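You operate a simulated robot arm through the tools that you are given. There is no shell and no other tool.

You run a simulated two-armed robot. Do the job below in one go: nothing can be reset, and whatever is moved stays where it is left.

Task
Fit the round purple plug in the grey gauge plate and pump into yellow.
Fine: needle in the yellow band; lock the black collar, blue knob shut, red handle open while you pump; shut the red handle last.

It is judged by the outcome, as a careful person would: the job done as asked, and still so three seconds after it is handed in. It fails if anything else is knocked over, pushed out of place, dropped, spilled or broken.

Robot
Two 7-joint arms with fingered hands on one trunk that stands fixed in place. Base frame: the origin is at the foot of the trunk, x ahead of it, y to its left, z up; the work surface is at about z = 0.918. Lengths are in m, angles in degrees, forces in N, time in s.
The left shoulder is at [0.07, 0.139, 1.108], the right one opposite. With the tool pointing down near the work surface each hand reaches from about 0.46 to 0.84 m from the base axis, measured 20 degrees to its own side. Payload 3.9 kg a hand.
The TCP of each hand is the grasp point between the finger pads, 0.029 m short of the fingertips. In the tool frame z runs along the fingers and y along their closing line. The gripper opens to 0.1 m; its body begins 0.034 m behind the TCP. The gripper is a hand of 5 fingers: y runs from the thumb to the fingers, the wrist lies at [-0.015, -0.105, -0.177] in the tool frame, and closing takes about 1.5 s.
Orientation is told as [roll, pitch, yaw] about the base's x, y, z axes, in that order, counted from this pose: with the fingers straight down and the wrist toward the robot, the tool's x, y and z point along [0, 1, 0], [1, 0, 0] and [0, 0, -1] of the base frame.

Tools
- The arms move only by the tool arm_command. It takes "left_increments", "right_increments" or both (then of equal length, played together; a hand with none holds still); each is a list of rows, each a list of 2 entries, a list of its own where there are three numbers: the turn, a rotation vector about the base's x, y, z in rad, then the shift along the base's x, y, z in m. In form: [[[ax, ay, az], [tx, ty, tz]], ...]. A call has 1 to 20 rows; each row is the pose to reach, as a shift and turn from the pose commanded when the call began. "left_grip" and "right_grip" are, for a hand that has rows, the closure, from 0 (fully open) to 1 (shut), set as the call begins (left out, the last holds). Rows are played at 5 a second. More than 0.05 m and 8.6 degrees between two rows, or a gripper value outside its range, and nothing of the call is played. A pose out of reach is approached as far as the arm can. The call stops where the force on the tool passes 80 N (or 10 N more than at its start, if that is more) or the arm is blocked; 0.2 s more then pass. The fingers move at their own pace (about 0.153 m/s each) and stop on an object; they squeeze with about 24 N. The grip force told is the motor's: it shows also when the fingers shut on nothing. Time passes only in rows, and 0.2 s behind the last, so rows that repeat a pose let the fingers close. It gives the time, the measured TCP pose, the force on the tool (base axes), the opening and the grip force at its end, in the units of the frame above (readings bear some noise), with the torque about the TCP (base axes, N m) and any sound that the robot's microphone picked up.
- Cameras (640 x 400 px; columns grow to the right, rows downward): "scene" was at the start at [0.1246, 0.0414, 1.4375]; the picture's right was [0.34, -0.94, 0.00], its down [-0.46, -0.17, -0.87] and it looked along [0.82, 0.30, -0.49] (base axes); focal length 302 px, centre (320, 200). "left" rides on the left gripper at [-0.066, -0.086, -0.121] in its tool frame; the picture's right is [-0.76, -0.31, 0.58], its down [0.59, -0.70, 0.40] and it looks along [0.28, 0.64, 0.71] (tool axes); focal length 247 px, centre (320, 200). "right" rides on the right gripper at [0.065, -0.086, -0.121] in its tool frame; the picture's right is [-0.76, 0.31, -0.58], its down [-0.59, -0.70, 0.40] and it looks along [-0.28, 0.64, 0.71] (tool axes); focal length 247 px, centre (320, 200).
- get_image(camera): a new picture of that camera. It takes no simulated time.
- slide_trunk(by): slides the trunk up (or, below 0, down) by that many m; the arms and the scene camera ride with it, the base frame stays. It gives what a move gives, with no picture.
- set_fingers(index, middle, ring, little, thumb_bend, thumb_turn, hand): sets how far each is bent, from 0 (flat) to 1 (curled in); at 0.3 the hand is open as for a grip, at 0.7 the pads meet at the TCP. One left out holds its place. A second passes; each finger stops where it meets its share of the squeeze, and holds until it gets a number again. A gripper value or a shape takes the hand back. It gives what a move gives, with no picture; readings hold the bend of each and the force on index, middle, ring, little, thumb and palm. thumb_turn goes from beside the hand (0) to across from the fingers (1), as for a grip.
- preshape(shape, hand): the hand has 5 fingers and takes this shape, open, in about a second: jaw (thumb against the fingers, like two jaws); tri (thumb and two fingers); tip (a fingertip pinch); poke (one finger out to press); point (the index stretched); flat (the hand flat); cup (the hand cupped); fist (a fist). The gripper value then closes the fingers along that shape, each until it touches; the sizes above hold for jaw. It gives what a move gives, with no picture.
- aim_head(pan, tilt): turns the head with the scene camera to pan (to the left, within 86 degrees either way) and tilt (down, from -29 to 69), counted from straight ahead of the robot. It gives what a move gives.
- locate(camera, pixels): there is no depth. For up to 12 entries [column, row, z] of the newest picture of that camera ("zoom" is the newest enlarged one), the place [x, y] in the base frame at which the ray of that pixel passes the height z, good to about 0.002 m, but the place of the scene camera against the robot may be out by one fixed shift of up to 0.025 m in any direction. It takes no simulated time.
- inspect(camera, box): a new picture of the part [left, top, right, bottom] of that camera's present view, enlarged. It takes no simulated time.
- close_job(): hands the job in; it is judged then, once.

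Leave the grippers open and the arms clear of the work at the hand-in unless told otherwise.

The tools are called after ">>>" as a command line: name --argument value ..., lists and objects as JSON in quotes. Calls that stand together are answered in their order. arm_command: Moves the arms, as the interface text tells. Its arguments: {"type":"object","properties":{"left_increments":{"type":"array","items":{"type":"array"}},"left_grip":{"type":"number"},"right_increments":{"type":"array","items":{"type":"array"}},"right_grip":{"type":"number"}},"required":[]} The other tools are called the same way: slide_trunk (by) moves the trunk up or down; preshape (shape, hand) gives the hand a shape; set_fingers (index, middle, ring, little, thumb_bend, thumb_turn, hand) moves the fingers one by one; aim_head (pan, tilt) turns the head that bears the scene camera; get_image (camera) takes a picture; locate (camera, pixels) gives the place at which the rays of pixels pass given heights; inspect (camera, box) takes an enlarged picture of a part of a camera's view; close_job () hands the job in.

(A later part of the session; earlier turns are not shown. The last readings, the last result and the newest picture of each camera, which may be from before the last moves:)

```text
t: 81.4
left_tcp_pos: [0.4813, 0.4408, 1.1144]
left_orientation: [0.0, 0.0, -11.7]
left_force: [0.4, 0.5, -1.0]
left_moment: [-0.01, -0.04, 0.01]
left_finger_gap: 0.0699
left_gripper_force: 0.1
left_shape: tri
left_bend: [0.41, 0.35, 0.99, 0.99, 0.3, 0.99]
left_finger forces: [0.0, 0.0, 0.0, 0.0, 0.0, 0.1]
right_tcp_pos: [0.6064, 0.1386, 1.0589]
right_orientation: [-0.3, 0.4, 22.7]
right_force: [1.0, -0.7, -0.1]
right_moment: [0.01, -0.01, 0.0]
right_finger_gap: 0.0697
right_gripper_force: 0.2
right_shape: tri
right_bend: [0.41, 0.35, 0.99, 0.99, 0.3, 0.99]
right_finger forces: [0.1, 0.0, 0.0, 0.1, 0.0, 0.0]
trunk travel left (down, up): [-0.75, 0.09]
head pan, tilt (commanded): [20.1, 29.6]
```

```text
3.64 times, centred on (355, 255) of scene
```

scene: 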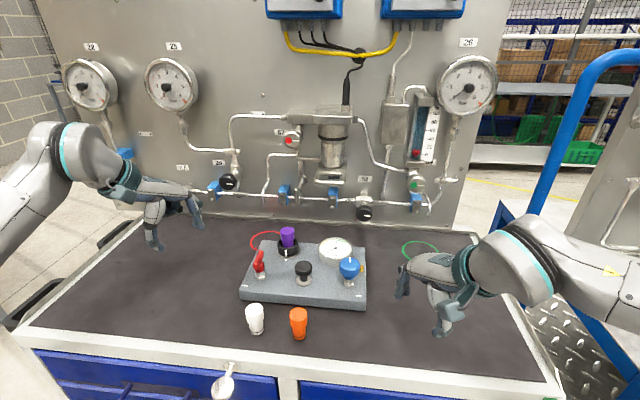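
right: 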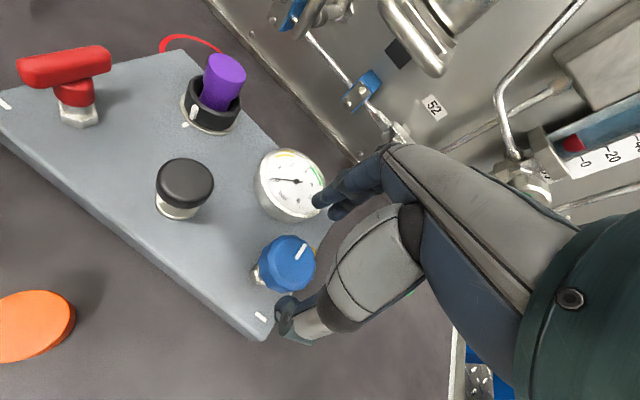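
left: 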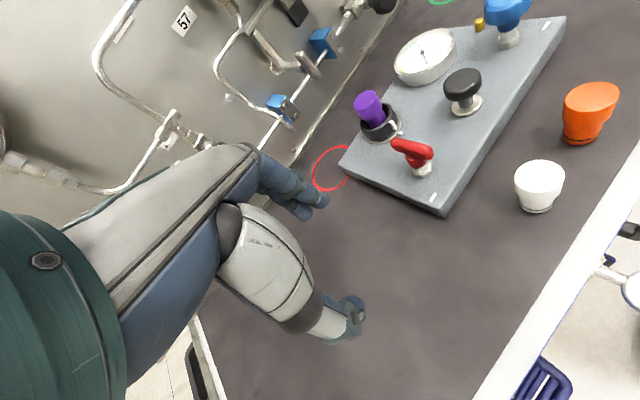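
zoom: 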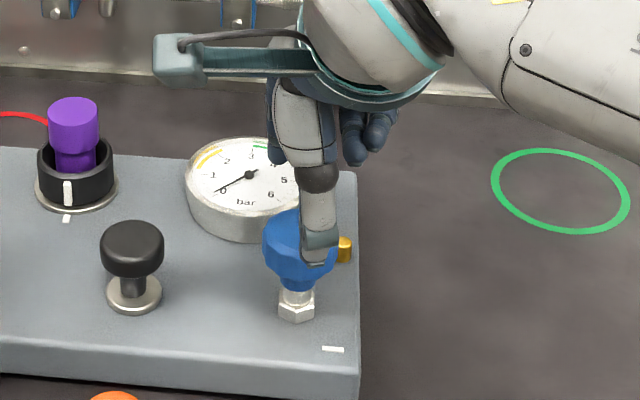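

The knob axis is at about (0.6056, 0.1364). With yaw 23 the fingers would come close to the gauge, so I'll test lower yaw values here, turning the right hand clockwise in steps to about −35°.

>>> arm_command --right_increments '[[[0, 0, -0.12], [-0.0008, -0.0022, 0]], [[0, 0, -0.24], [-0.0008, -0.0022, 0]], [[0, 0, -0.36], [-0.0008, -0.0022, 0]], [[0, 0, -0.48], [-0.0008, -0.0022, 0]], [[0, 0, -0.6], [-0.0008, -0.0022, 0]], [[0, 0, -0.72], [-0.0008, -0.0022, 0]], [[0, 0, -0.84], [-0.0008, -0.0022, 0]], [[0, 0, -0.96], [-0.0008, -0.0022, 0]], [[0, 0, -1.02], [-0.0008, -0.0022, 0]], [[0, 0, -1.02], [-0.0008, -0.0022, 0]]]'

>>> get_image --camera "scene"

```text
t: 83.6
left_tcp_pos: [0.4813, 0.4407, 1.115]
left_orientation: [-0.1, 0.0, -11.8]
left_force: [-0.3, 0.6, 0.0]
left_moment: [-0.03, -0.03, -0.03]
left_finger_gap: 0.0698
left_gripper_force: 0.0
left_shape: tri
left_bend: [0.41, 0.35, 0.99, 0.99, 0.3, 0.99]
left_finger forces: [0.0, 0.0, 0.0, 0.1, 0.0, 0.1]
right_tcp_pos: [0.6075, 0.1338, 1.0592]
right_orientation: [-0.1, 0.6, -36.1]
right_force: [-0.3, 0.4, 0.0]
right_moment: [0.01, -0.01, 0.02]
right_finger_gap: 0.07
right_gripper_force: 0.1
right_shape: tri
right_bend: [0.41, 0.35, 0.99, 0.99, 0.3, 0.99]
right_finger forces: [0.0, 0.0, 0.0, 0.0, 0.0, 0.1]
trunk travel left (down, up): [-0.75, 0.09]
head pan, tilt (commanded): [20.1, 29.6]
```

```text
taken
```

scene: 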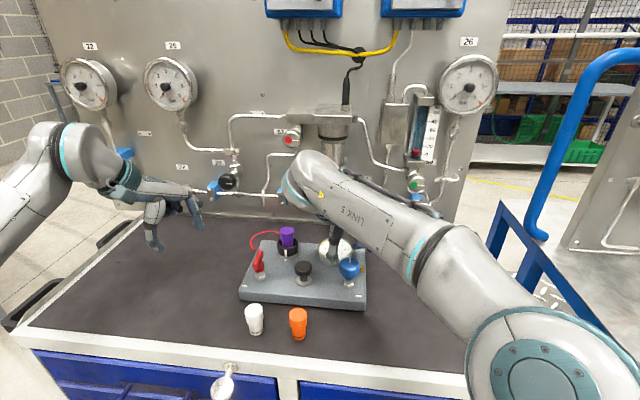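

Yaw −36 works freely. I'll start the grip at yaw −25 with a 60 mm gap, and lower so the tips end just below the knob's rim (TCP z ≈ 1.012), above the gauge and outlet.

>>> arm_command --right_increments '[[[0, 0, 0.1], [-0.001, 0.002, 0]], [[0, 0, 0.19], [-0.001, 0.002, -0.01]], [[0, 0, 0.19], [-0.001, 0.002, -0.025]], [[0, 0, 0.19], [-0.001, 0.002, -0.037]], [[0, 0, 0.19], [-0.001, 0.002, -0.046]], [[0, 0, 0.19], [-0.001, 0.002, -0.046]]]' --right_grip 0.4

>>> get_image --camera "right"

>>> inspect --camera "scene" --box '[310, 200, 400, 310]'

>>> inspect --camera "right" --box '[240, 160, 360, 300]'

```text
t: 85.0
left_tcp_pos: [0.4813, 0.4403, 1.1156]
left_orientation: [0.0, 0.0, -11.7]
left_force: [0.2, -0.4, 0.8]
left_moment: [0.02, -0.02, -0.01]
left_finger_gap: 0.0699
left_gripper_force: 0.0
left_shape: tri
left_bend: [0.41, 0.35, 0.99, 0.99, 0.3, 0.99]
left_finger forces: [0.0, 0.1, 0.0, 0.0, 0.0, 0.0]
right_tcp_pos: [0.603, 0.1391, 1.0135]
right_orientation: [-0.2, 0.3, -24.8]
right_force: [0.0, -0.1, 0.0]
right_moment: [0.02, -0.01, -0.03]
right_finger_gap: 0.0603
right_gripper_force: 0.1
right_shape: tri
right_bend: [0.39, 0.39, 0.99, 0.99, 0.3, 1.0]
right_finger forces: [0.0, 0.0, 0.1, 0.1, 0.0, 0.1]
trunk travel left (down, up): [-0.75, 0.09]
head pan, tilt (commanded): [20.1, 29.6]
```

```text
taken
```

right: 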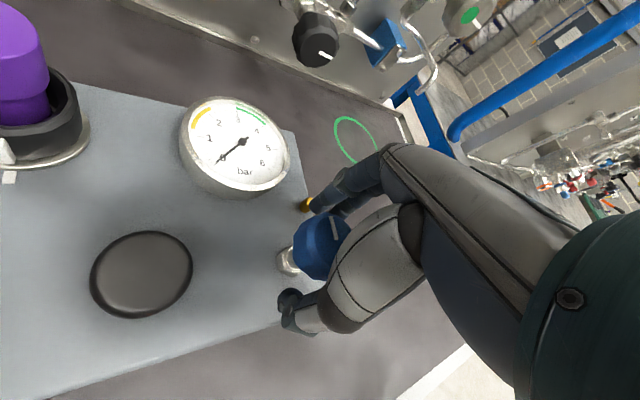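

```text
3.64 times, centred on (355, 255) of scene
```

zoom: 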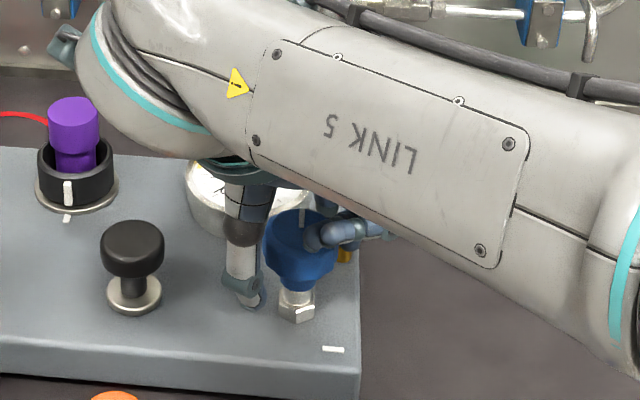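

```text
2.86 times, centred on (300, 230) of right
```

zoom: 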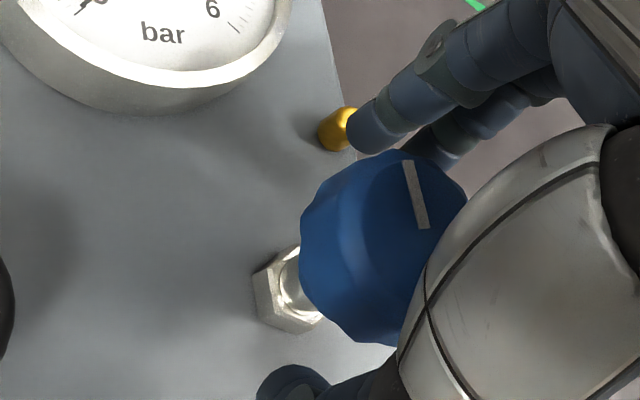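

The knob sits right between thumb and fingers, centred. Closing the right hand on it.

>>> arm_command --right_increments '[[[0, 0, 0], [0, 0, 0]], [[0, 0, 0], [0, 0, 0]], [[0, 0, 0], [0, 0, 0]], [[0, 0, 0], [0, 0, 0]], [[0, 0, 0], [0, 0, 0]], [[0, 0, 0], [0, 0, 0]], [[0, 0, 0], [0, 0, 0]]]' --right_grip 1.0

>>> inspect --camera "right" --box '[240, 160, 360, 300]'

```text
t: 86.6
left_tcp_pos: [0.4827, 0.4411, 1.1136]
left_orientation: [-0.1, 0.1, -11.6]
left_force: [0.2, -0.1, 0.3]
left_moment: [-0.01, 0.01, 0.0]
left_finger_gap: 0.0697
left_gripper_force: 0.1
left_shape: tri
left_bend: [0.41, 0.35, 0.99, 0.99, 0.3, 0.99]
left_finger forces: [0.0, 0.0, 0.0, 0.0, 0.0, 0.0]
right_tcp_pos: [0.6034, 0.1388, 1.0124]
right_orientation: [-0.3, 0.5, -24.9]
right_force: [-4.7, -0.6, -0.1]
right_moment: [-0.01, -0.05, -0.01]
right_finger_gap: 0.031
right_gripper_force: 23.2
right_shape: tri
right_bend: [0.75, 0.55, 1.0, 1.0, 0.43, 1.0]
right_finger forces: [9.9, 10.4, 0.0, 0.1, 24.3, 0.0]
trunk travel left (down, up): [-0.75, 0.09]
head pan, tilt (commanded): [20.1, 29.6]
```

```text
2.86 times, centred on (300, 230) of right
```

zoom: 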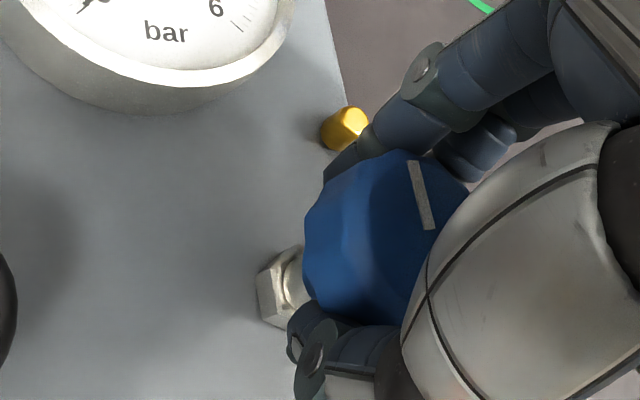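

Gripped. I'll turn clockwise about 20° and check the torque and the white mark.

>>> arm_command --right_increments '[[[0, 0, -0.06], [0, 0, 0]], [[0, 0, -0.12], [0, 0, 0]], [[0, 0, -0.18], [0, 0, 0]], [[0, 0, -0.24], [0, 0, 0]], [[0, 0, -0.3], [0, 0, 0]], [[0, 0, -0.36], [0, 0, 0]], [[0, 0, -0.36], [0, 0, 0]]]'

>>> inspect --camera "right" --box '[240, 160, 360, 300]'

>>> inspect --camera "scene" --box '[310, 200, 400, 310]'

```text
t: 88.2
left_tcp_pos: [0.4838, 0.4386, 1.1137]
left_orientation: [0.1, 0.3, -11.8]
left_force: [0.4, 0.3, -0.3]
left_moment: [0.01, 0.03, 0.0]
left_finger_gap: 0.0697
left_gripper_force: 0.0
left_shape: tri
left_bend: [0.41, 0.35, 0.99, 0.99, 0.3, 0.99]
left_finger forces: [0.1, 0.0, 0.0, 0.0, 0.0, 0.1]
right_tcp_pos: [0.6039, 0.1417, 1.0116]
right_orientation: [-0.5, 0.1, -42.1]
right_force: [-0.3, -12.3, -0.6]
right_moment: [-0.18, -0.13, 0.0]
right_finger_gap: 0.0297
right_gripper_force: 24.5
right_shape: tri
right_bend: [0.75, 0.54, 1.0, 1.0, 0.45, 1.0]
right_finger forces: [12.1, 14.6, 0.0, 0.0, 22.9, 0.0]
right hand out of reach, approached as far as the arm can: row 6
trunk travel left (down, up): [-0.75, 0.09]
head pan, tilt (commanded): [20.1, 29.6]
```

```text
2.86 times, centred on (300, 230) of right
```

zoom: 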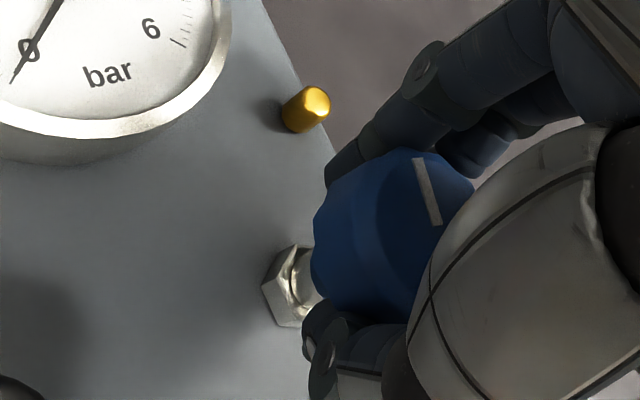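

```text
3.64 times, centred on (355, 255) of scene
```

zoom: 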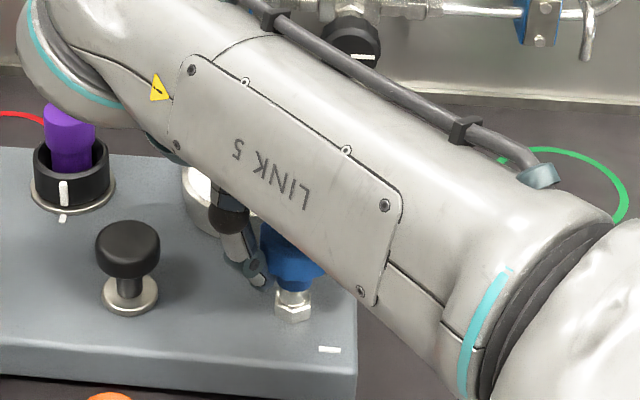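

The knob turned about 17° with the hand (the mark stays fixed in the hand's view), but the arm reached its limit and is pushing sideways 12 N. I'll release, re-centre, turn the hand back to about yaw +15, and regrip for a longer stroke.

>>> arm_command --right_increments '[[[0, 0, 0], [0, 0, 0]], [[0, 0, 0], [0, 0, 0]], [[0, 0, 0], [0, 0, 0]], [[0, 0, 0.1], [0, -0.002, 0]], [[0, 0, 0.22], [0, -0.003, 0]], [[0, 0, 0.34], [0, -0.003, 0]], [[0, 0, 0.46], [0, -0.003, 0]], [[0, 0, 0.58], [0, -0.003, 0]], [[0, 0, 0.7], [0, -0.003, 0]], [[0, 0, 0.82], [0, -0.003, 0]], [[0, 0, 0.94], [0, -0.003, 0]], [[0, 0, 0.99], [0, -0.003, 0]], [[0, 0, 0.99], [0, -0.003, 0]]]' --right_grip 0.4

>>> get_image --camera "right"

>>> inspect --camera "scene" --box '[310, 200, 400, 310]'

>>> inspect --camera "right" --box '[260, 180, 380, 300]'

```text
t: 91.0
left_tcp_pos: [0.4821, 0.44, 1.115]
left_orientation: [0.1, 0.0, -11.7]
left_force: [1.3, 0.6, 0.4]
left_moment: [0.01, 0.02, 0.03]
left_finger_gap: 0.0697
left_gripper_force: 0.1
left_shape: tri
left_bend: [0.41, 0.35, 0.99, 0.99, 0.3, 0.99]
left_finger forces: [0.0, 0.0, 0.0, 0.0, 0.1, 0.0]
right_tcp_pos: [0.6046, 0.1354, 1.0121]
right_orientation: [-0.2, 0.4, 11.3]
right_force: [-0.7, -0.3, 0.7]
right_moment: [0.0, 0.0, -0.02]
right_finger_gap: 0.0596
right_gripper_force: 0.2
right_shape: tri
right_bend: [0.39, 0.39, 0.99, 0.99, 0.3, 1.0]
right_finger forces: [0.0, 0.0, 0.0, 0.0, 0.0, 0.1]
trunk travel left (down, up): [-0.75, 0.09]
head pan, tilt (commanded): [20.1, 29.6]
```

```text
taken
```

right: 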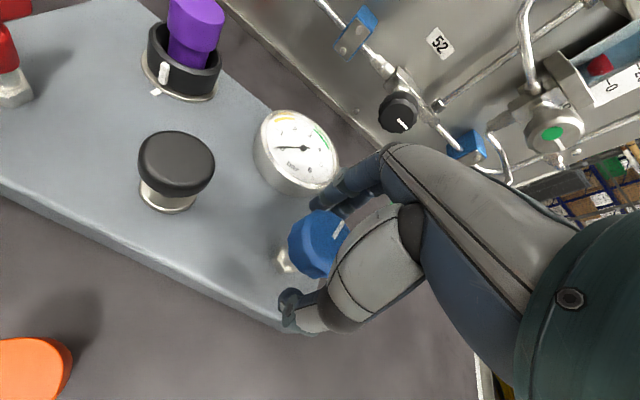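

```text
3.64 times, centred on (355, 255) of scene
```

zoom: 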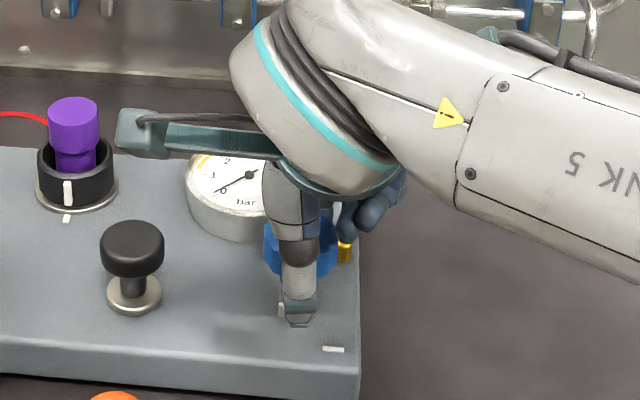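

```text
3.33 times, centred on (320, 240) of right
```

zoom: 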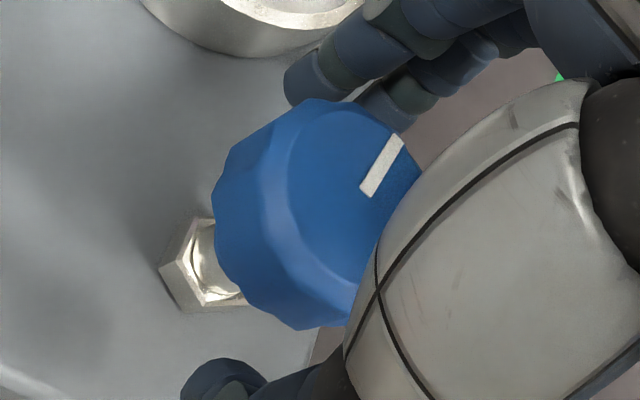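

The hand is back at yaw 11 and the knob keeps its new angle. Closing again and turning clockwise about 48°.

>>> arm_command --right_increments '[[[0, 0, 0], [0, 0, 0]], [[0, 0, 0], [0, 0, 0]], [[0, 0, 0], [0, 0, 0]], [[0, 0, 0], [0, 0, 0]], [[0, 0, 0], [0, 0, 0]], [[0, 0, 0], [0, 0, 0]], [[0, 0, 0], [0, 0, 0]], [[0, 0, -0.08], [0, 0, 0]], [[0, 0, -0.16], [0, 0, 0]], [[0, 0, -0.24], [0, 0, 0]], [[0, 0, -0.32], [0, 0, 0]], [[0, 0, -0.4], [0, 0, 0]], [[0, 0, -0.4], [0, 0, 0]]]' --right_grip 1.0

>>> inspect --camera "right" --box '[260, 180, 380, 300]'

>>> inspect --camera "scene" --box '[310, 200, 400, 310]'

```text
t: 93.8
left_tcp_pos: [0.4826, 0.441, 1.1148]
left_orientation: [0.0, 0.0, -11.8]
left_force: [-0.4, -0.1, -0.7]
left_moment: [-0.02, -0.04, -0.04]
left_finger_gap: 0.0698
left_gripper_force: 0.0
left_shape: tri
left_bend: [0.41, 0.35, 0.99, 0.99, 0.3, 0.99]
left_finger forces: [0.0, 0.0, 0.0, 0.0, 0.0, 0.0]
right_tcp_pos: [0.6037, 0.1366, 1.0113]
right_orientation: [-0.3, 0.6, -11.7]
right_force: [-5.4, -2.0, 0.2]
right_moment: [0.03, -0.03, 0.07]
right_finger_gap: 0.0301
right_gripper_force: 23.8
right_shape: tri
right_bend: [0.75, 0.59, 1.0, 1.0, 0.41, 1.0]
right_finger forces: [10.5, 10.8, 0.0, 0.0, 27.0, 0.0]
trunk travel left (down, up): [-0.75, 0.09]
head pan, tilt (commanded): [20.1, 29.6]
```

```text
3.33 times, centred on (320, 240) of right
```

zoom: 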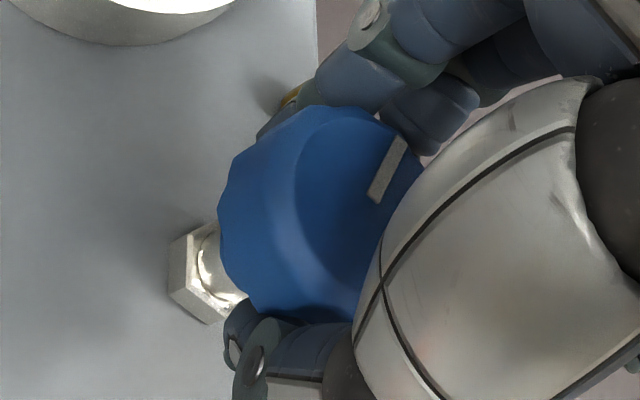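

```text
3.64 times, centred on (355, 255) of scene
```

zoom: 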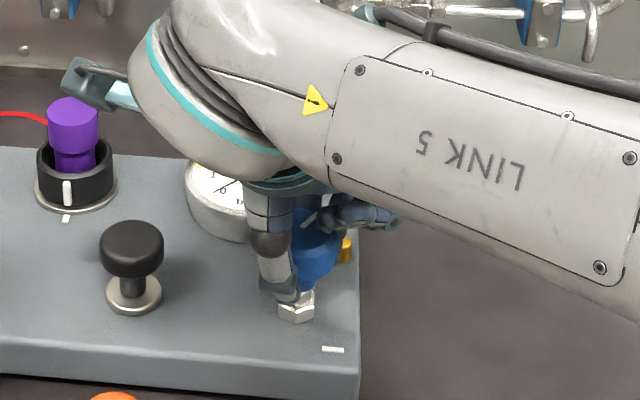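

The mark is following the hand with light torque (0.07 N·m). Continuing clockwise to about yaw −38.

>>> arm_command --right_increments '[[[0, 0, -0.08], [0, 0, 0]], [[0, 0, -0.16], [0, 0, 0]], [[0, 0, -0.24], [0, 0, 0]], [[0, 0, -0.32], [0, 0, 0]], [[0, 0, -0.4], [0, 0, 0]], [[0, 0, -0.45], [0, 0, 0]], [[0, 0, -0.45], [0, 0, 0]]]'

>>> inspect --camera "right" --box '[260, 180, 380, 300]'

```text
t: 95.4
left_tcp_pos: [0.4827, 0.4412, 1.1142]
left_orientation: [0.0, 0.1, -11.9]
left_force: [-0.3, -0.1, -0.1]
left_moment: [0.04, -0.01, 0.03]
left_finger_gap: 0.0699
left_gripper_force: 0.1
left_shape: tri
left_bend: [0.41, 0.35, 0.99, 0.99, 0.3, 0.99]
left_finger forces: [0.1, 0.1, 0.0, 0.1, 0.1, 0.0]
right_tcp_pos: [0.6044, 0.1361, 1.0122]
right_orientation: [-0.3, 0.5, -37.5]
right_force: [-8.4, -4.5, -0.2]
right_moment: [-0.07, -0.03, 0.08]
right_finger_gap: 0.0294
right_gripper_force: 23.9
right_shape: tri
right_bend: [0.75, 0.59, 1.0, 1.0, 0.41, 1.0]
right_finger forces: [10.1, 12.6, 0.0, 0.0, 27.8, 0.0]
trunk travel left (down, up): [-0.75, 0.09]
head pan, tilt (commanded): [20.1, 29.6]
```

```text
3.33 times, centred on (320, 240) of right
```

zoom: 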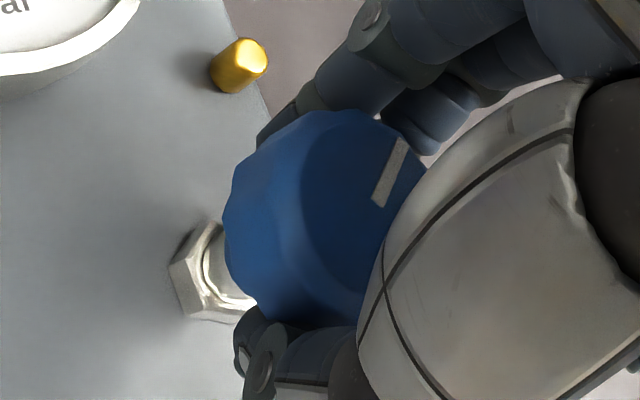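

About 51° turned so far, no stop felt. I'll ratchet again: open and turn the hand back, then close and turn.

>>> arm_command --right_increments '[[[0, 0, 0], [0, 0, 0]], [[0, 0, 0], [0, 0, 0]], [[0, 0, 0], [0, 0, 0]], [[0, 0, 0.13], [0, 0, 0]], [[0, 0, 0.26], [0, 0, 0]], [[0, 0, 0.39], [0, 0, 0]], [[0, 0, 0.52], [0, 0, 0]], [[0, 0, 0.65], [0, 0, 0]], [[0, 0, 0.78], [0, 0, 0]], [[0, 0, 0.91], [0, 0, 0]], [[0, 0, 0.91], [0, 0, 0]]]' --right_grip 0.4

>>> inspect --camera "right" --box '[260, 180, 380, 300]'

>>> arm_command --right_increments '[[[0, 0, 0], [0, 0, 0]], [[0, 0, 0], [0, 0, 0]], [[0, 0, 0], [0, 0, 0]], [[0, 0, 0], [0, 0, 0]], [[0, 0, 0], [0, 0, 0]], [[0, 0, 0], [0, 0, 0]], [[0, 0, -0.1], [0, 0, 0]], [[0, 0, -0.2], [0, 0, 0]], [[0, 0, -0.3], [0, 0, 0]], [[0, 0, -0.4], [0, 0, 0]], [[0, 0, -0.5], [0, 0, 0]], [[0, 0, -0.5], [0, 0, 0]]]' --right_grip 1.0

>>> inspect --camera "right" --box '[260, 180, 380, 300]'

```text
t: 97.8
left_tcp_pos: [0.4822, 0.4412, 1.1141]
left_orientation: [0.0, 0.0, -11.6]
left_force: [1.0, 0.0, -0.2]
left_moment: [-0.01, -0.01, 0.0]
left_finger_gap: 0.07
left_gripper_force: 0.1
left_shape: tri
left_bend: [0.41, 0.35, 0.99, 0.99, 0.3, 0.99]
left_finger forces: [0.1, 0.0, 0.0, 0.0, 0.0, 0.0]
right_tcp_pos: [0.6035, 0.1354, 1.0142]
right_orientation: [-0.2, 0.5, 14.8]
right_force: [0.2, 0.3, 0.7]
right_moment: [0.03, -0.02, 0.0]
right_finger_gap: 0.06
right_gripper_force: 0.2
right_shape: tri
right_bend: [0.39, 0.39, 0.99, 0.99, 0.3, 1.0]
right_finger forces: [0.0, 0.1, 0.0, 0.0, 0.0, 0.0]
trunk travel left (down, up): [-0.75, 0.09]
head pan, tilt (commanded): [20.1, 29.6]
```

```text
3.33 times, centred on (320, 240) of right
```

zoom: 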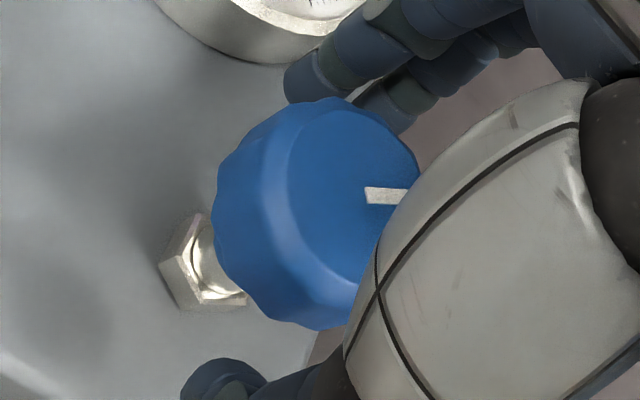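

```text
t: 100.4
left_tcp_pos: [0.4818, 0.4407, 1.1145]
left_orientation: [0.1, 0.1, -11.8]
left_force: [-0.8, -0.2, -0.2]
left_moment: [0.01, -0.03, 0.0]
left_finger_gap: 0.0697
left_gripper_force: 0.0
left_shape: tri
left_bend: [0.41, 0.35, 0.99, 0.99, 0.3, 0.99]
left_finger forces: [0.1, 0.1, 0.0, 0.0, 0.0, 0.0]
right_tcp_pos: [0.6037, 0.1357, 1.0122]
right_orientation: [-0.3, 0.5, -14.0]
right_force: [-6.7, -3.8, -0.3]
right_moment: [-0.02, -0.01, 0.08]
right_finger_gap: 0.0304
right_gripper_force: 24.4
right_shape: tri
right_bend: [0.76, 0.59, 1.0, 1.0, 0.42, 1.0]
right_finger forces: [10.2, 11.4, 0.0, 0.0, 27.0, 0.0]
trunk travel left (down, up): [-0.75, 0.09]
head pan, tilt (commanded): [20.1, 29.6]
```

```text
3.33 times, centred on (320, 240) of right
```

zoom: 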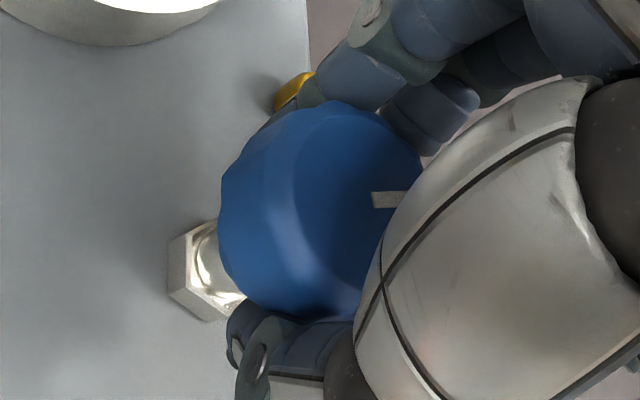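

Turning nicely. Now I'll continue the stroke to yaw −38.

>>> arm_command --right_increments '[[[0, 0, -0.1], [0, 0, 0]], [[0, 0, -0.2], [0, 0, 0]], [[0, 0, -0.3], [0, 0, 0]], [[0, 0, -0.41], [0, 0, 0]], [[0, 0, -0.41], [0, 0, 0]]]'

>>> inspect --camera "right" --box '[260, 180, 380, 300]'

```text
t: 101.6
left_tcp_pos: [0.4843, 0.442, 1.1128]
left_orientation: [-0.1, 0.0, -11.7]
left_force: [0.4, -0.3, 0.2]
left_moment: [-0.03, -0.04, -0.02]
left_finger_gap: 0.0697
left_gripper_force: 0.1
left_shape: tri
left_bend: [0.41, 0.35, 0.99, 0.99, 0.3, 0.99]
left_finger forces: [0.0, 0.0, 0.1, 0.0, 0.1, 0.1]
right_tcp_pos: [0.6052, 0.1372, 1.0107]
right_orientation: [-0.4, 0.6, -37.6]
right_force: [-3.2, 1.0, -0.5]
right_moment: [0.05, -0.2, 0.49]
right_finger_gap: 0.0284
right_gripper_force: 23.5
right_shape: tri
right_bend: [0.76, 0.59, 1.0, 1.0, 0.42, 1.0]
right_finger forces: [10.7, 10.4, 0.1, 0.1, 28.3, 0.0]
trunk travel left (down, up): [-0.75, 0.09]
head pan, tilt (commanded): [20.1, 29.6]
```

```text
3.33 times, centred on (320, 240) of right
```

zoom: 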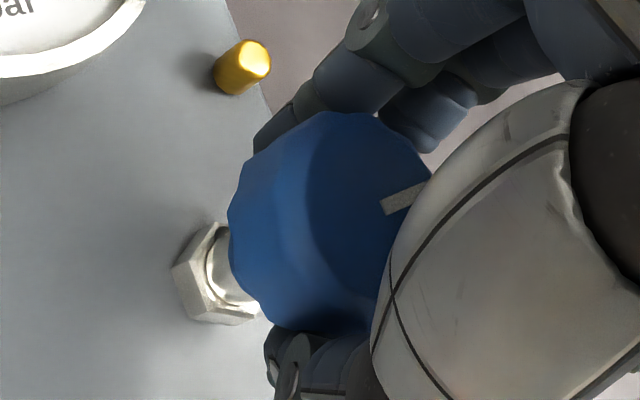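

Torque has jumped to 0.49 N·m and the knob no longer follows the hand: the clockwise end stop, so the blue knob is shut after about a quarter turn. I'll release and rise.

>>> arm_command --right_increments '[[[0, 0, 0], [0, 0, 0]], [[0, 0, 0], [0, 0, 0]], [[0, 0, 0], [0, 0, 0]], [[0, 0, 0], [0, 0, 0.015]], [[0, 0, 0], [0, 0, 0.04]], [[0, 0, 0], [0, 0, 0.07]], [[0, 0, 0.1], [0, 0, 0.1]], [[0, 0, 0.2], [0, 0, 0.11]], [[0, 0, 0.3], [0, 0, 0.11]]]' --right_grip 0.3

>>> get_image --camera "right"

>>> get_image --camera "scene"

```text
t: 103.6
left_tcp_pos: [0.4821, 0.4399, 1.1154]
left_orientation: [0.1, 0.0, -11.9]
left_force: [-0.1, -0.2, -0.1]
left_moment: [0.04, 0.0, -0.06]
left_finger_gap: 0.0698
left_gripper_force: 0.2
left_shape: tri
left_bend: [0.41, 0.35, 0.99, 0.99, 0.3, 0.99]
left_finger forces: [0.0, 0.0, 0.0, 0.0, 0.0, 0.0]
right_tcp_pos: [0.604, 0.1357, 1.1239]
right_orientation: [-0.2, 0.4, -20.1]
right_force: [0.0, -0.7, -0.1]
right_moment: [-0.01, 0.03, -0.02]
right_finger_gap: 0.0698
right_gripper_force: 0.1
right_shape: tri
right_bend: [0.41, 0.36, 0.99, 0.99, 0.3, 0.99]
right_finger forces: [0.0, 0.1, 0.1, 0.1, 0.0, 0.0]
trunk travel left (down, up): [-0.75, 0.09]
head pan, tilt (commanded): [20.1, 29.6]
```

```text
taken
```

right: 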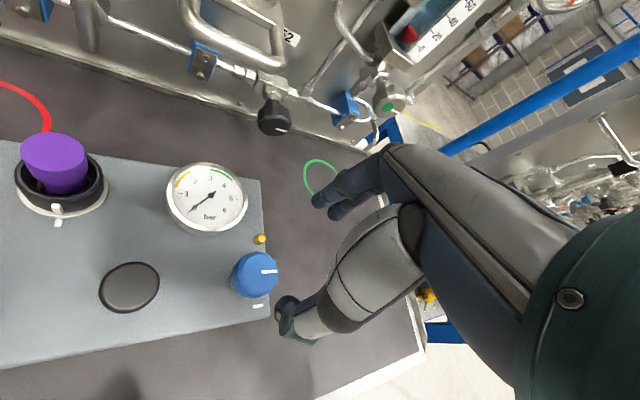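

```text
taken
```

scene: 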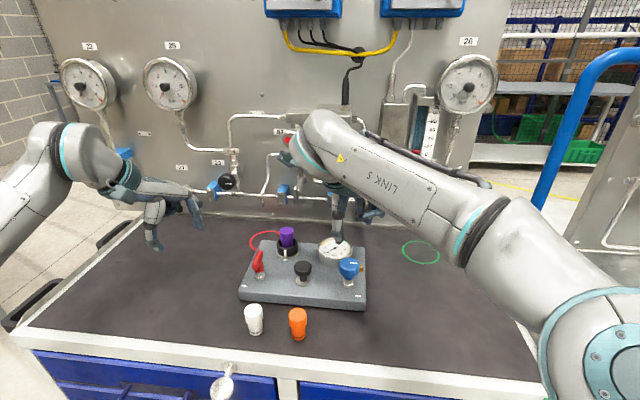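

The blue mark has swung round to the plate's right. Next is the pump button. I'll set the right hand to the poke shape while it's high up and see where the fingertip is.

>>> preshape --shape "poke" --hand "right"

>>> get_image --camera "right"

>>> inspect --camera "scene" --box '[290, 150, 400, 290]'

>>> get_image --camera "left"

```text
t: 104.5
left_tcp_pos: [0.4819, 0.4404, 1.1143]
left_orientation: [0.0, 0.0, -11.7]
left_force: [-0.7, -0.1, 0.6]
left_moment: [-0.02, -0.03, 0.01]
left_finger_gap: 0.0698
left_gripper_force: 0.0
left_shape: tri
left_bend: [0.41, 0.35, 0.99, 0.99, 0.3, 0.99]
left_finger forces: [0.0, 0.0, 0.0, 0.0, 0.1, 0.1]
right_tcp_pos: [0.6037, 0.1362, 1.123]
right_orientation: [-0.2, 0.4, -20.3]
right_force: [0.6, -0.2, 0.6]
right_moment: [-0.01, -0.02, 0.02]
right_finger_gap: 0.0
right_gripper_force: 0.1
right_shape: poke
right_bend: [0.7, 0.7, 0.99, 0.99, 1.0, 1.0]
right_finger forces: [0.0, 0.0, 0.1, 0.0, 0.0, 0.0]
trunk travel left (down, up): [-0.75, 0.09]
head pan, tilt (commanded): [20.1, 29.6]
```

```text
taken
```

right: 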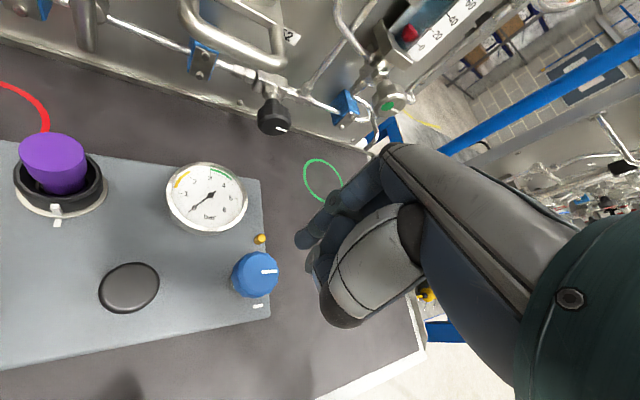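

```text
2.86 times, centred on (345, 220) of scene
```

zoom: 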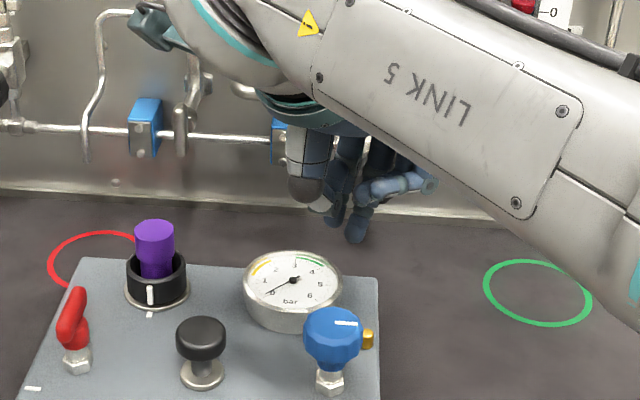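

```text
taken
```

left: 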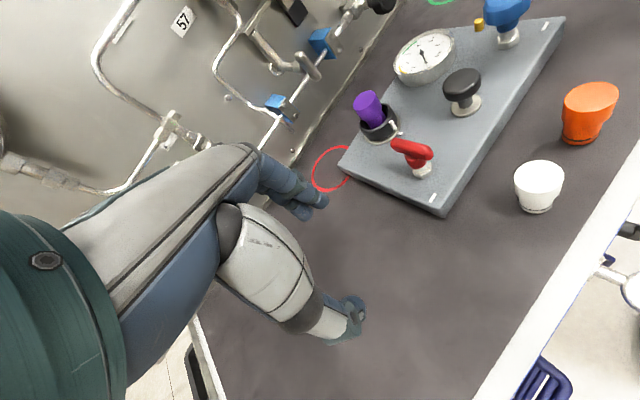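

In this shape index and middle tips meet on the hand axis, so it is suitable for pressing. Next I'll measure the pump button's position and height with the right and scene cameras.

>>> locate --camera "right" --pixels '[[129, 286, 0.985], [129, 286, 0.99], [129, 286, 0.995], [129, 286, 1.0], [257, 306, 0.958]]'

>>> inspect --camera "scene" --box '[275, 240, 335, 300]'

>>> inspect --camera "left" --box '[420, 50, 510, 130]'

```text
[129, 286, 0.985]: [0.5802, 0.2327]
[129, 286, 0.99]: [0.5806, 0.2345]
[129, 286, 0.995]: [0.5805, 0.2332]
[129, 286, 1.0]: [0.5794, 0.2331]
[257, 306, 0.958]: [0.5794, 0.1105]
```

```text
6.67 times, centred on (305, 270) of scene
```

zoom: 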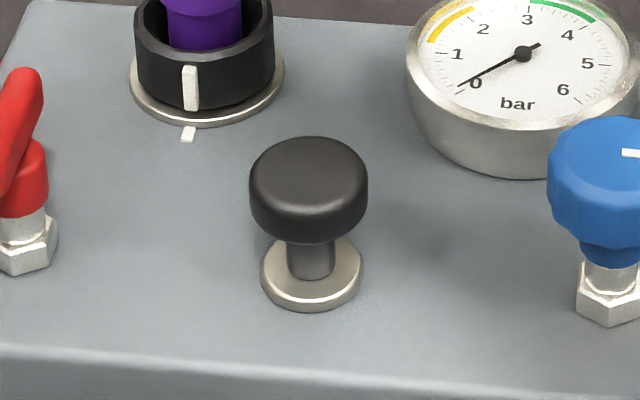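

```text
5.00 times, centred on (465, 90) of left
```

zoom: 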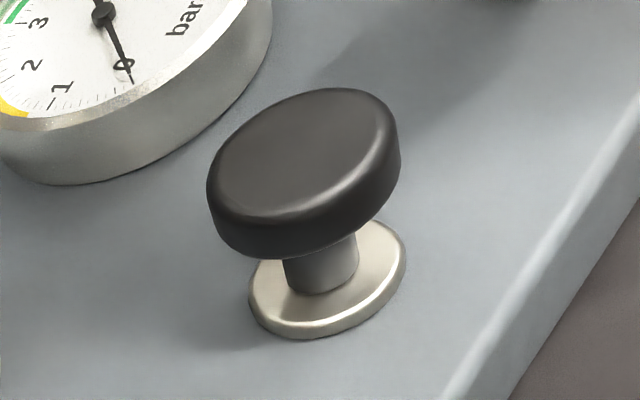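

>>> inspect --camera "scene" --box '[275, 240, 335, 300]'

>>> locate --camera "zoom" --pixels '[[308, 175, 0.98], [308, 175, 0.99], [308, 175, 1.0], [312, 275, 0.96]]'

```text
6.67 times, centred on (305, 270) of scene
```

zoom: 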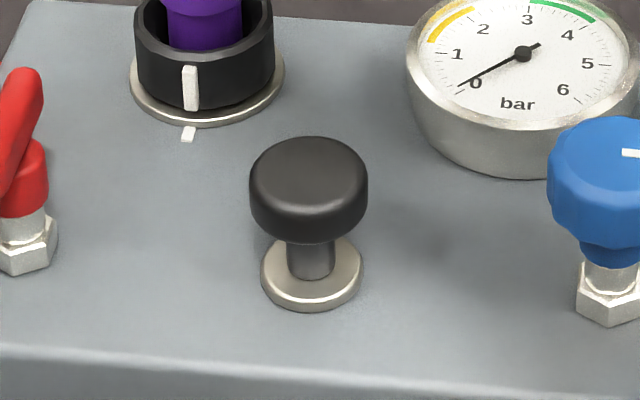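

```text
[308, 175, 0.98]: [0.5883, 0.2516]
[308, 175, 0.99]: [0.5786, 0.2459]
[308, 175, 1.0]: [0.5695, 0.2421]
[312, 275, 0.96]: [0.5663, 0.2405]
```

Pump cap top is at z ≈ 1.00, axis (0.580, 0.233). I'll bring the right hand over it at yaw ≈ 8, stopping about 20 mm above.

>>> arm_command --right_increments '[[[0.0, 0.0, 0.12], [-0.006, 0.024, 0.0]], [[0.0, -0.005, 0.24], [-0.012, 0.049, 0.0]], [[0.0, -0.007, 0.36], [-0.018, 0.073, 0.0]], [[0.0, -0.007, 0.49], [-0.0235, 0.097, 0.0]], [[0.0, -0.007, 0.49], [-0.0235, 0.097, -0.03]], [[0.0, -0.007, 0.49], [-0.0235, 0.097, -0.06]], [[0.0, -0.007, 0.49], [-0.0235, 0.097, -0.073]], [[0.0, -0.007, 0.49], [-0.0235, 0.097, -0.073]]]'

>>> get_image --camera "right"

>>> inspect --camera "scene" --box '[250, 190, 370, 300]'

>>> inspect --camera "left" --box '[380, 0, 560, 140]'

```text
t: 106.3
left_tcp_pos: [0.4818, 0.4409, 1.1142]
left_orientation: [-0.1, 0.0, -11.6]
left_force: [0.3, -0.2, -0.6]
left_moment: [0.01, 0.01, 0.01]
left_finger_gap: 0.0697
left_gripper_force: 0.0
left_shape: tri
left_bend: [0.41, 0.35, 0.99, 0.99, 0.3, 0.99]
left_finger forces: [0.0, 0.1, 0.1, 0.0, 0.1, 0.0]
right_tcp_pos: [0.5809, 0.2333, 1.0486]
right_orientation: [-0.2, 0.0, 7.8]
right_force: [0.3, -0.2, -0.2]
right_moment: [0.0, 0.0, 0.01]
right_finger_gap: 0.0001
right_gripper_force: 0.0
right_shape: poke
right_bend: [0.7, 0.7, 0.99, 0.99, 1.0, 1.0]
right_finger forces: [0.1, 0.0, 0.1, 0.0, 0.1, 0.1]
trunk travel left (down, up): [-0.75, 0.09]
head pan, tilt (commanded): [20.1, 29.6]
```

```text
taken
```

right: 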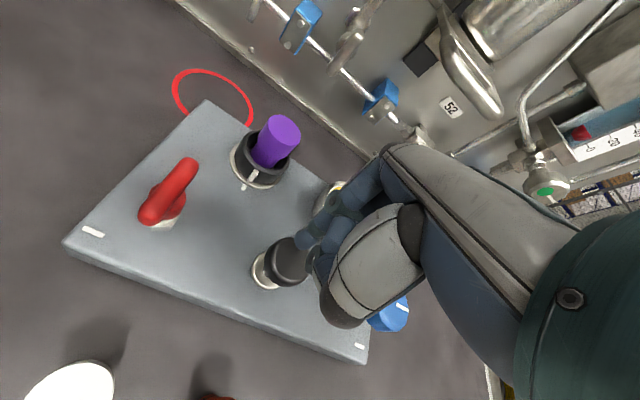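

```text
3.64 times, centred on (310, 245) of scene
```

zoom: 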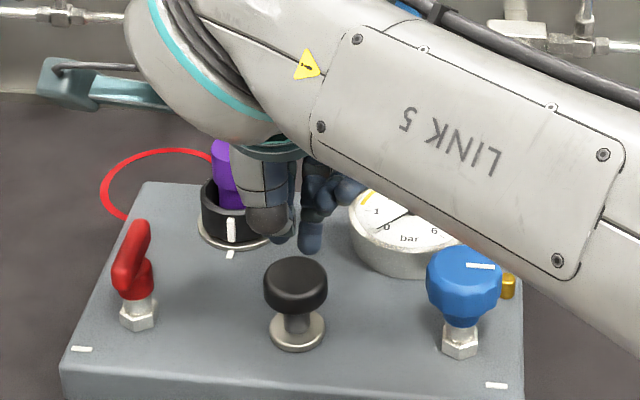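

```text
2.86 times, centred on (470, 70) of left
```

zoom: 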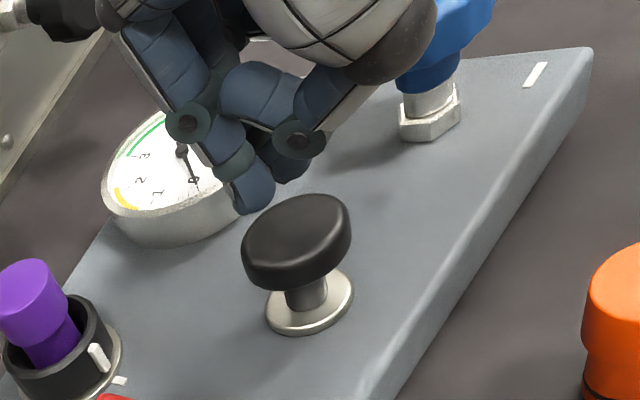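

The fingertips are about 8 mm ahead of the pump's centre. I'll shift (−0.008, +0.004) and lower gently to make contact with the button.

>>> arm_command --right_increments '[[[0, 0, 0], [-0.008, 0.004, -0.005]], [[0, 0, 0], [-0.008, 0.004, -0.01]], [[0, 0, 0], [-0.008, 0.004, -0.015]], [[0, 0, 0], [-0.008, 0.004, -0.018]], [[0, 0, 0], [-0.008, 0.004, -0.018]]]'

>>> inspect --camera "left" --box '[380, 0, 560, 140]'

>>> inspect --camera "scene" --box '[250, 190, 370, 300]'

```text
t: 107.5
left_tcp_pos: [0.4819, 0.4409, 1.1147]
left_orientation: [-0.1, 0.0, -11.7]
left_force: [0.0, -0.2, 0.0]
left_moment: [0.01, -0.02, -0.05]
left_finger_gap: 0.0696
left_gripper_force: 0.0
left_shape: tri
left_bend: [0.41, 0.35, 0.99, 0.99, 0.3, 0.99]
left_finger forces: [0.1, 0.0, 0.0, 0.1, 0.0, 0.0]
right_tcp_pos: [0.5723, 0.2361, 1.0318]
right_orientation: [-0.1, 0.0, 7.7]
right_force: [0.9, 0.0, 0.7]
right_moment: [-0.02, 0.01, -0.01]
right_finger_gap: 0.0003
right_gripper_force: 0.0
right_shape: poke
right_bend: [0.7, 0.7, 0.99, 0.99, 1.0, 1.0]
right_finger forces: [0.0, 0.3, 0.0, 0.1, 0.0, 0.0]
trunk travel left (down, up): [-0.75, 0.09]
head pan, tilt (commanded): [20.1, 29.6]
```

```text
2.86 times, centred on (470, 70) of left
```

zoom: 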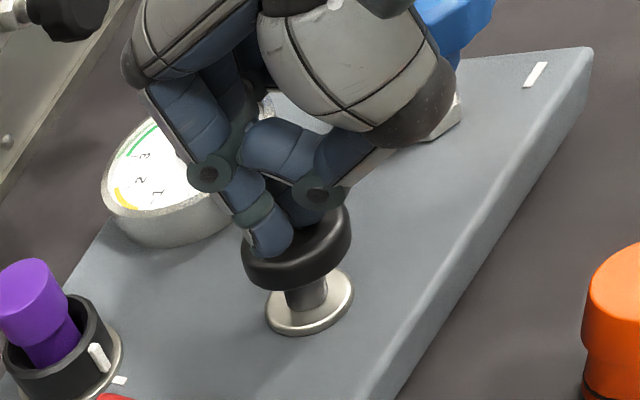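

```text
3.64 times, centred on (310, 245) of scene
```

zoom: 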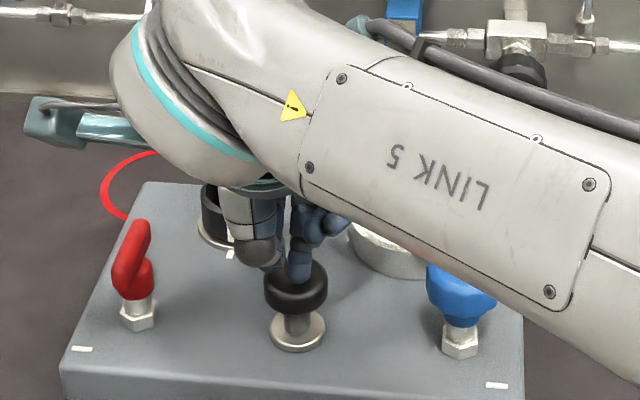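

Fingertips are just touching the button. Now a gentle first press: down 10 mm in steps, then back up.

>>> arm_command --right_increments '[[[0, 0, 0], [0.0, -0.002, -0.002]], [[0, 0, 0], [0.0, -0.002, -0.004]], [[0, 0, 0], [0.0, -0.002, -0.006]], [[0, 0, 0], [0.0, -0.002, -0.008]], [[0, 0, 0], [0.0, -0.002, -0.01]]]'

>>> inspect --camera "left" --box '[380, 0, 560, 140]'

```text
t: 108.7
left_tcp_pos: [0.4815, 0.4405, 1.1155]
left_orientation: [0.0, 0.0, -11.7]
left_force: [-0.4, -0.3, 1.0]
left_moment: [0.0, 0.0, -0.01]
left_finger_gap: 0.0699
left_gripper_force: 0.0
left_shape: tri
left_bend: [0.41, 0.35, 0.99, 0.99, 0.3, 0.99]
left_finger forces: [0.1, 0.0, 0.1, 0.0, 0.0, 0.0]
right_tcp_pos: [0.5721, 0.2344, 1.0219]
right_orientation: [-0.2, -0.1, 7.8]
right_force: [0.5, 0.5, 3.3]
right_moment: [-0.02, -0.02, 0.0]
right_finger_gap: 0.0001
right_gripper_force: 0.1
right_shape: poke
right_bend: [0.7, 0.7, 0.99, 0.99, 1.0, 1.0]
right_finger forces: [0.1, 3.7, 0.0, 0.0, 0.0, 0.0]
trunk travel left (down, up): [-0.75, 0.09]
head pan, tilt (commanded): [20.1, 29.6]
```

```text
2.86 times, centred on (470, 70) of left
```

zoom: 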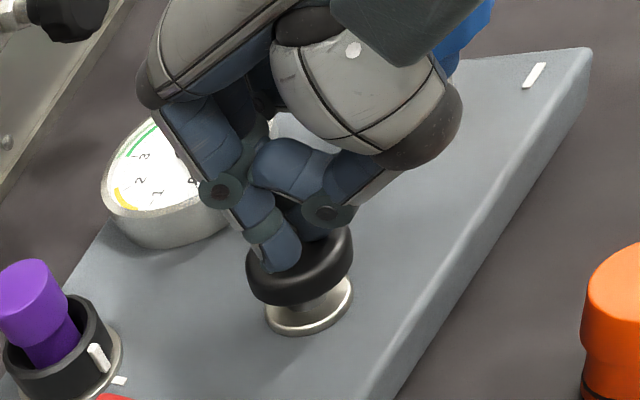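

The pump button moves down with only about 3–4 N. I'll press on toward the bottom of its travel.

>>> arm_command --right_increments '[[[0, 0, 0], [0, 0, -0.002]], [[0, 0, 0], [0, 0, -0.004]], [[0, 0, 0], [0, 0, -0.006]], [[0, 0, 0], [0, 0, -0.006]]]'

>>> inspect --camera "left" --box '[380, 0, 560, 140]'

```text
t: 109.7
left_tcp_pos: [0.4801, 0.44, 1.1152]
left_orientation: [0.0, 0.0, -11.6]
left_force: [-0.3, 0.0, 0.0]
left_moment: [-0.05, -0.01, -0.01]
left_finger_gap: 0.0699
left_gripper_force: 0.1
left_shape: tri
left_bend: [0.41, 0.35, 0.99, 0.99, 0.3, 0.99]
left_finger forces: [0.0, 0.1, 0.0, 0.0, 0.0, 0.0]
right_tcp_pos: [0.5726, 0.2348, 1.016]
right_orientation: [-0.2, -0.1, 7.8]
right_force: [0.2, 0.5, 6.2]
right_moment: [-0.1, -0.03, 0.01]
right_finger_gap: 0.0
right_gripper_force: 0.1
right_shape: poke
right_bend: [0.7, 0.7, 0.99, 0.99, 1.0, 1.0]
right_finger forces: [0.0, 5.4, 0.1, 0.0, 0.0, 0.0]
trunk travel left (down, up): [-0.75, 0.09]
head pan, tilt (commanded): [20.1, 29.6]
heard: click
```

```text
2.86 times, centred on (470, 70) of left
```

zoom: 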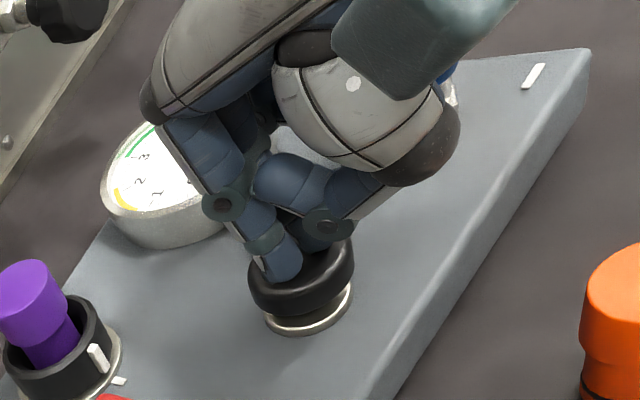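

A click was heard: one pump stroke. I'll release the button upward and look at the gauge.

>>> arm_command --right_increments '[[[0, 0, 0], [0, 0, 0.006]], [[0, 0, 0], [0, 0, 0.012]], [[0, 0, 0], [0, 0, 0.018]], [[0, 0, 0], [0, 0, 0.022]], [[0, 0, 0], [0, 0, 0.022]]]'

>>> inspect --camera "left" --box '[380, 0, 560, 140]'

>>> inspect --camera "scene" --box '[290, 220, 380, 300]'

>>> get_image --camera "right"

```text
t: 110.9
left_tcp_pos: [0.4823, 0.44, 1.1139]
left_orientation: [0.0, 0.1, -11.7]
left_force: [0.3, 0.0, 0.4]
left_moment: [-0.02, -0.05, 0.04]
left_finger_gap: 0.0697
left_gripper_force: 0.2
left_shape: tri
left_bend: [0.41, 0.35, 0.99, 0.99, 0.3, 0.99]
left_finger forces: [0.0, 0.1, 0.0, 0.0, 0.1, 0.0]
right_tcp_pos: [0.5714, 0.2327, 1.0381]
right_orientation: [-0.1, 0.0, 7.9]
right_force: [0.2, 0.0, 0.2]
right_moment: [-0.03, -0.01, 0.03]
right_finger_gap: 0.0005
right_gripper_force: 0.0
right_shape: poke
right_bend: [0.7, 0.7, 0.99, 0.99, 1.0, 1.0]
right_finger forces: [0.0, 0.1, 0.1, 0.1, 0.0, 0.0]
trunk travel left (down, up): [-0.75, 0.09]
head pan, tilt (commanded): [20.1, 29.6]
```

```text
2.86 times, centred on (470, 70) of left
```

zoom: 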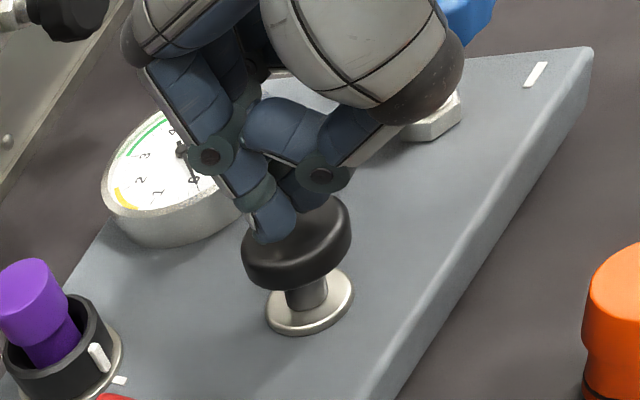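

```text
5.00 times, centred on (335, 260) of scene
```

zoom: 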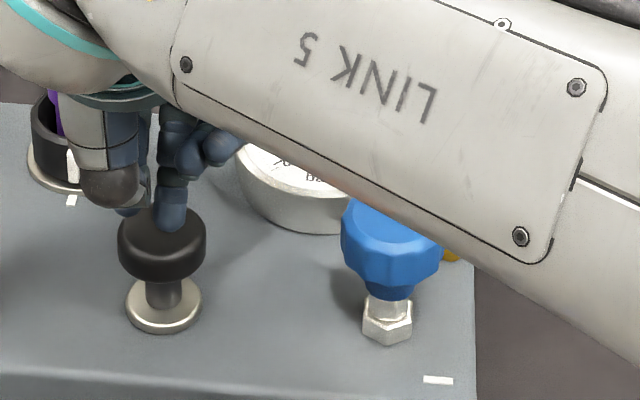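

```text
taken
```

right: 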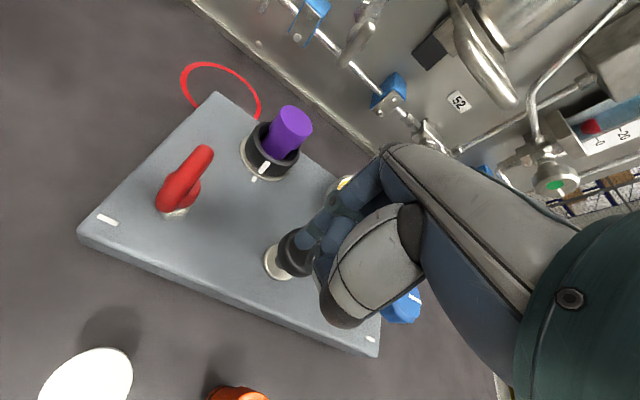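

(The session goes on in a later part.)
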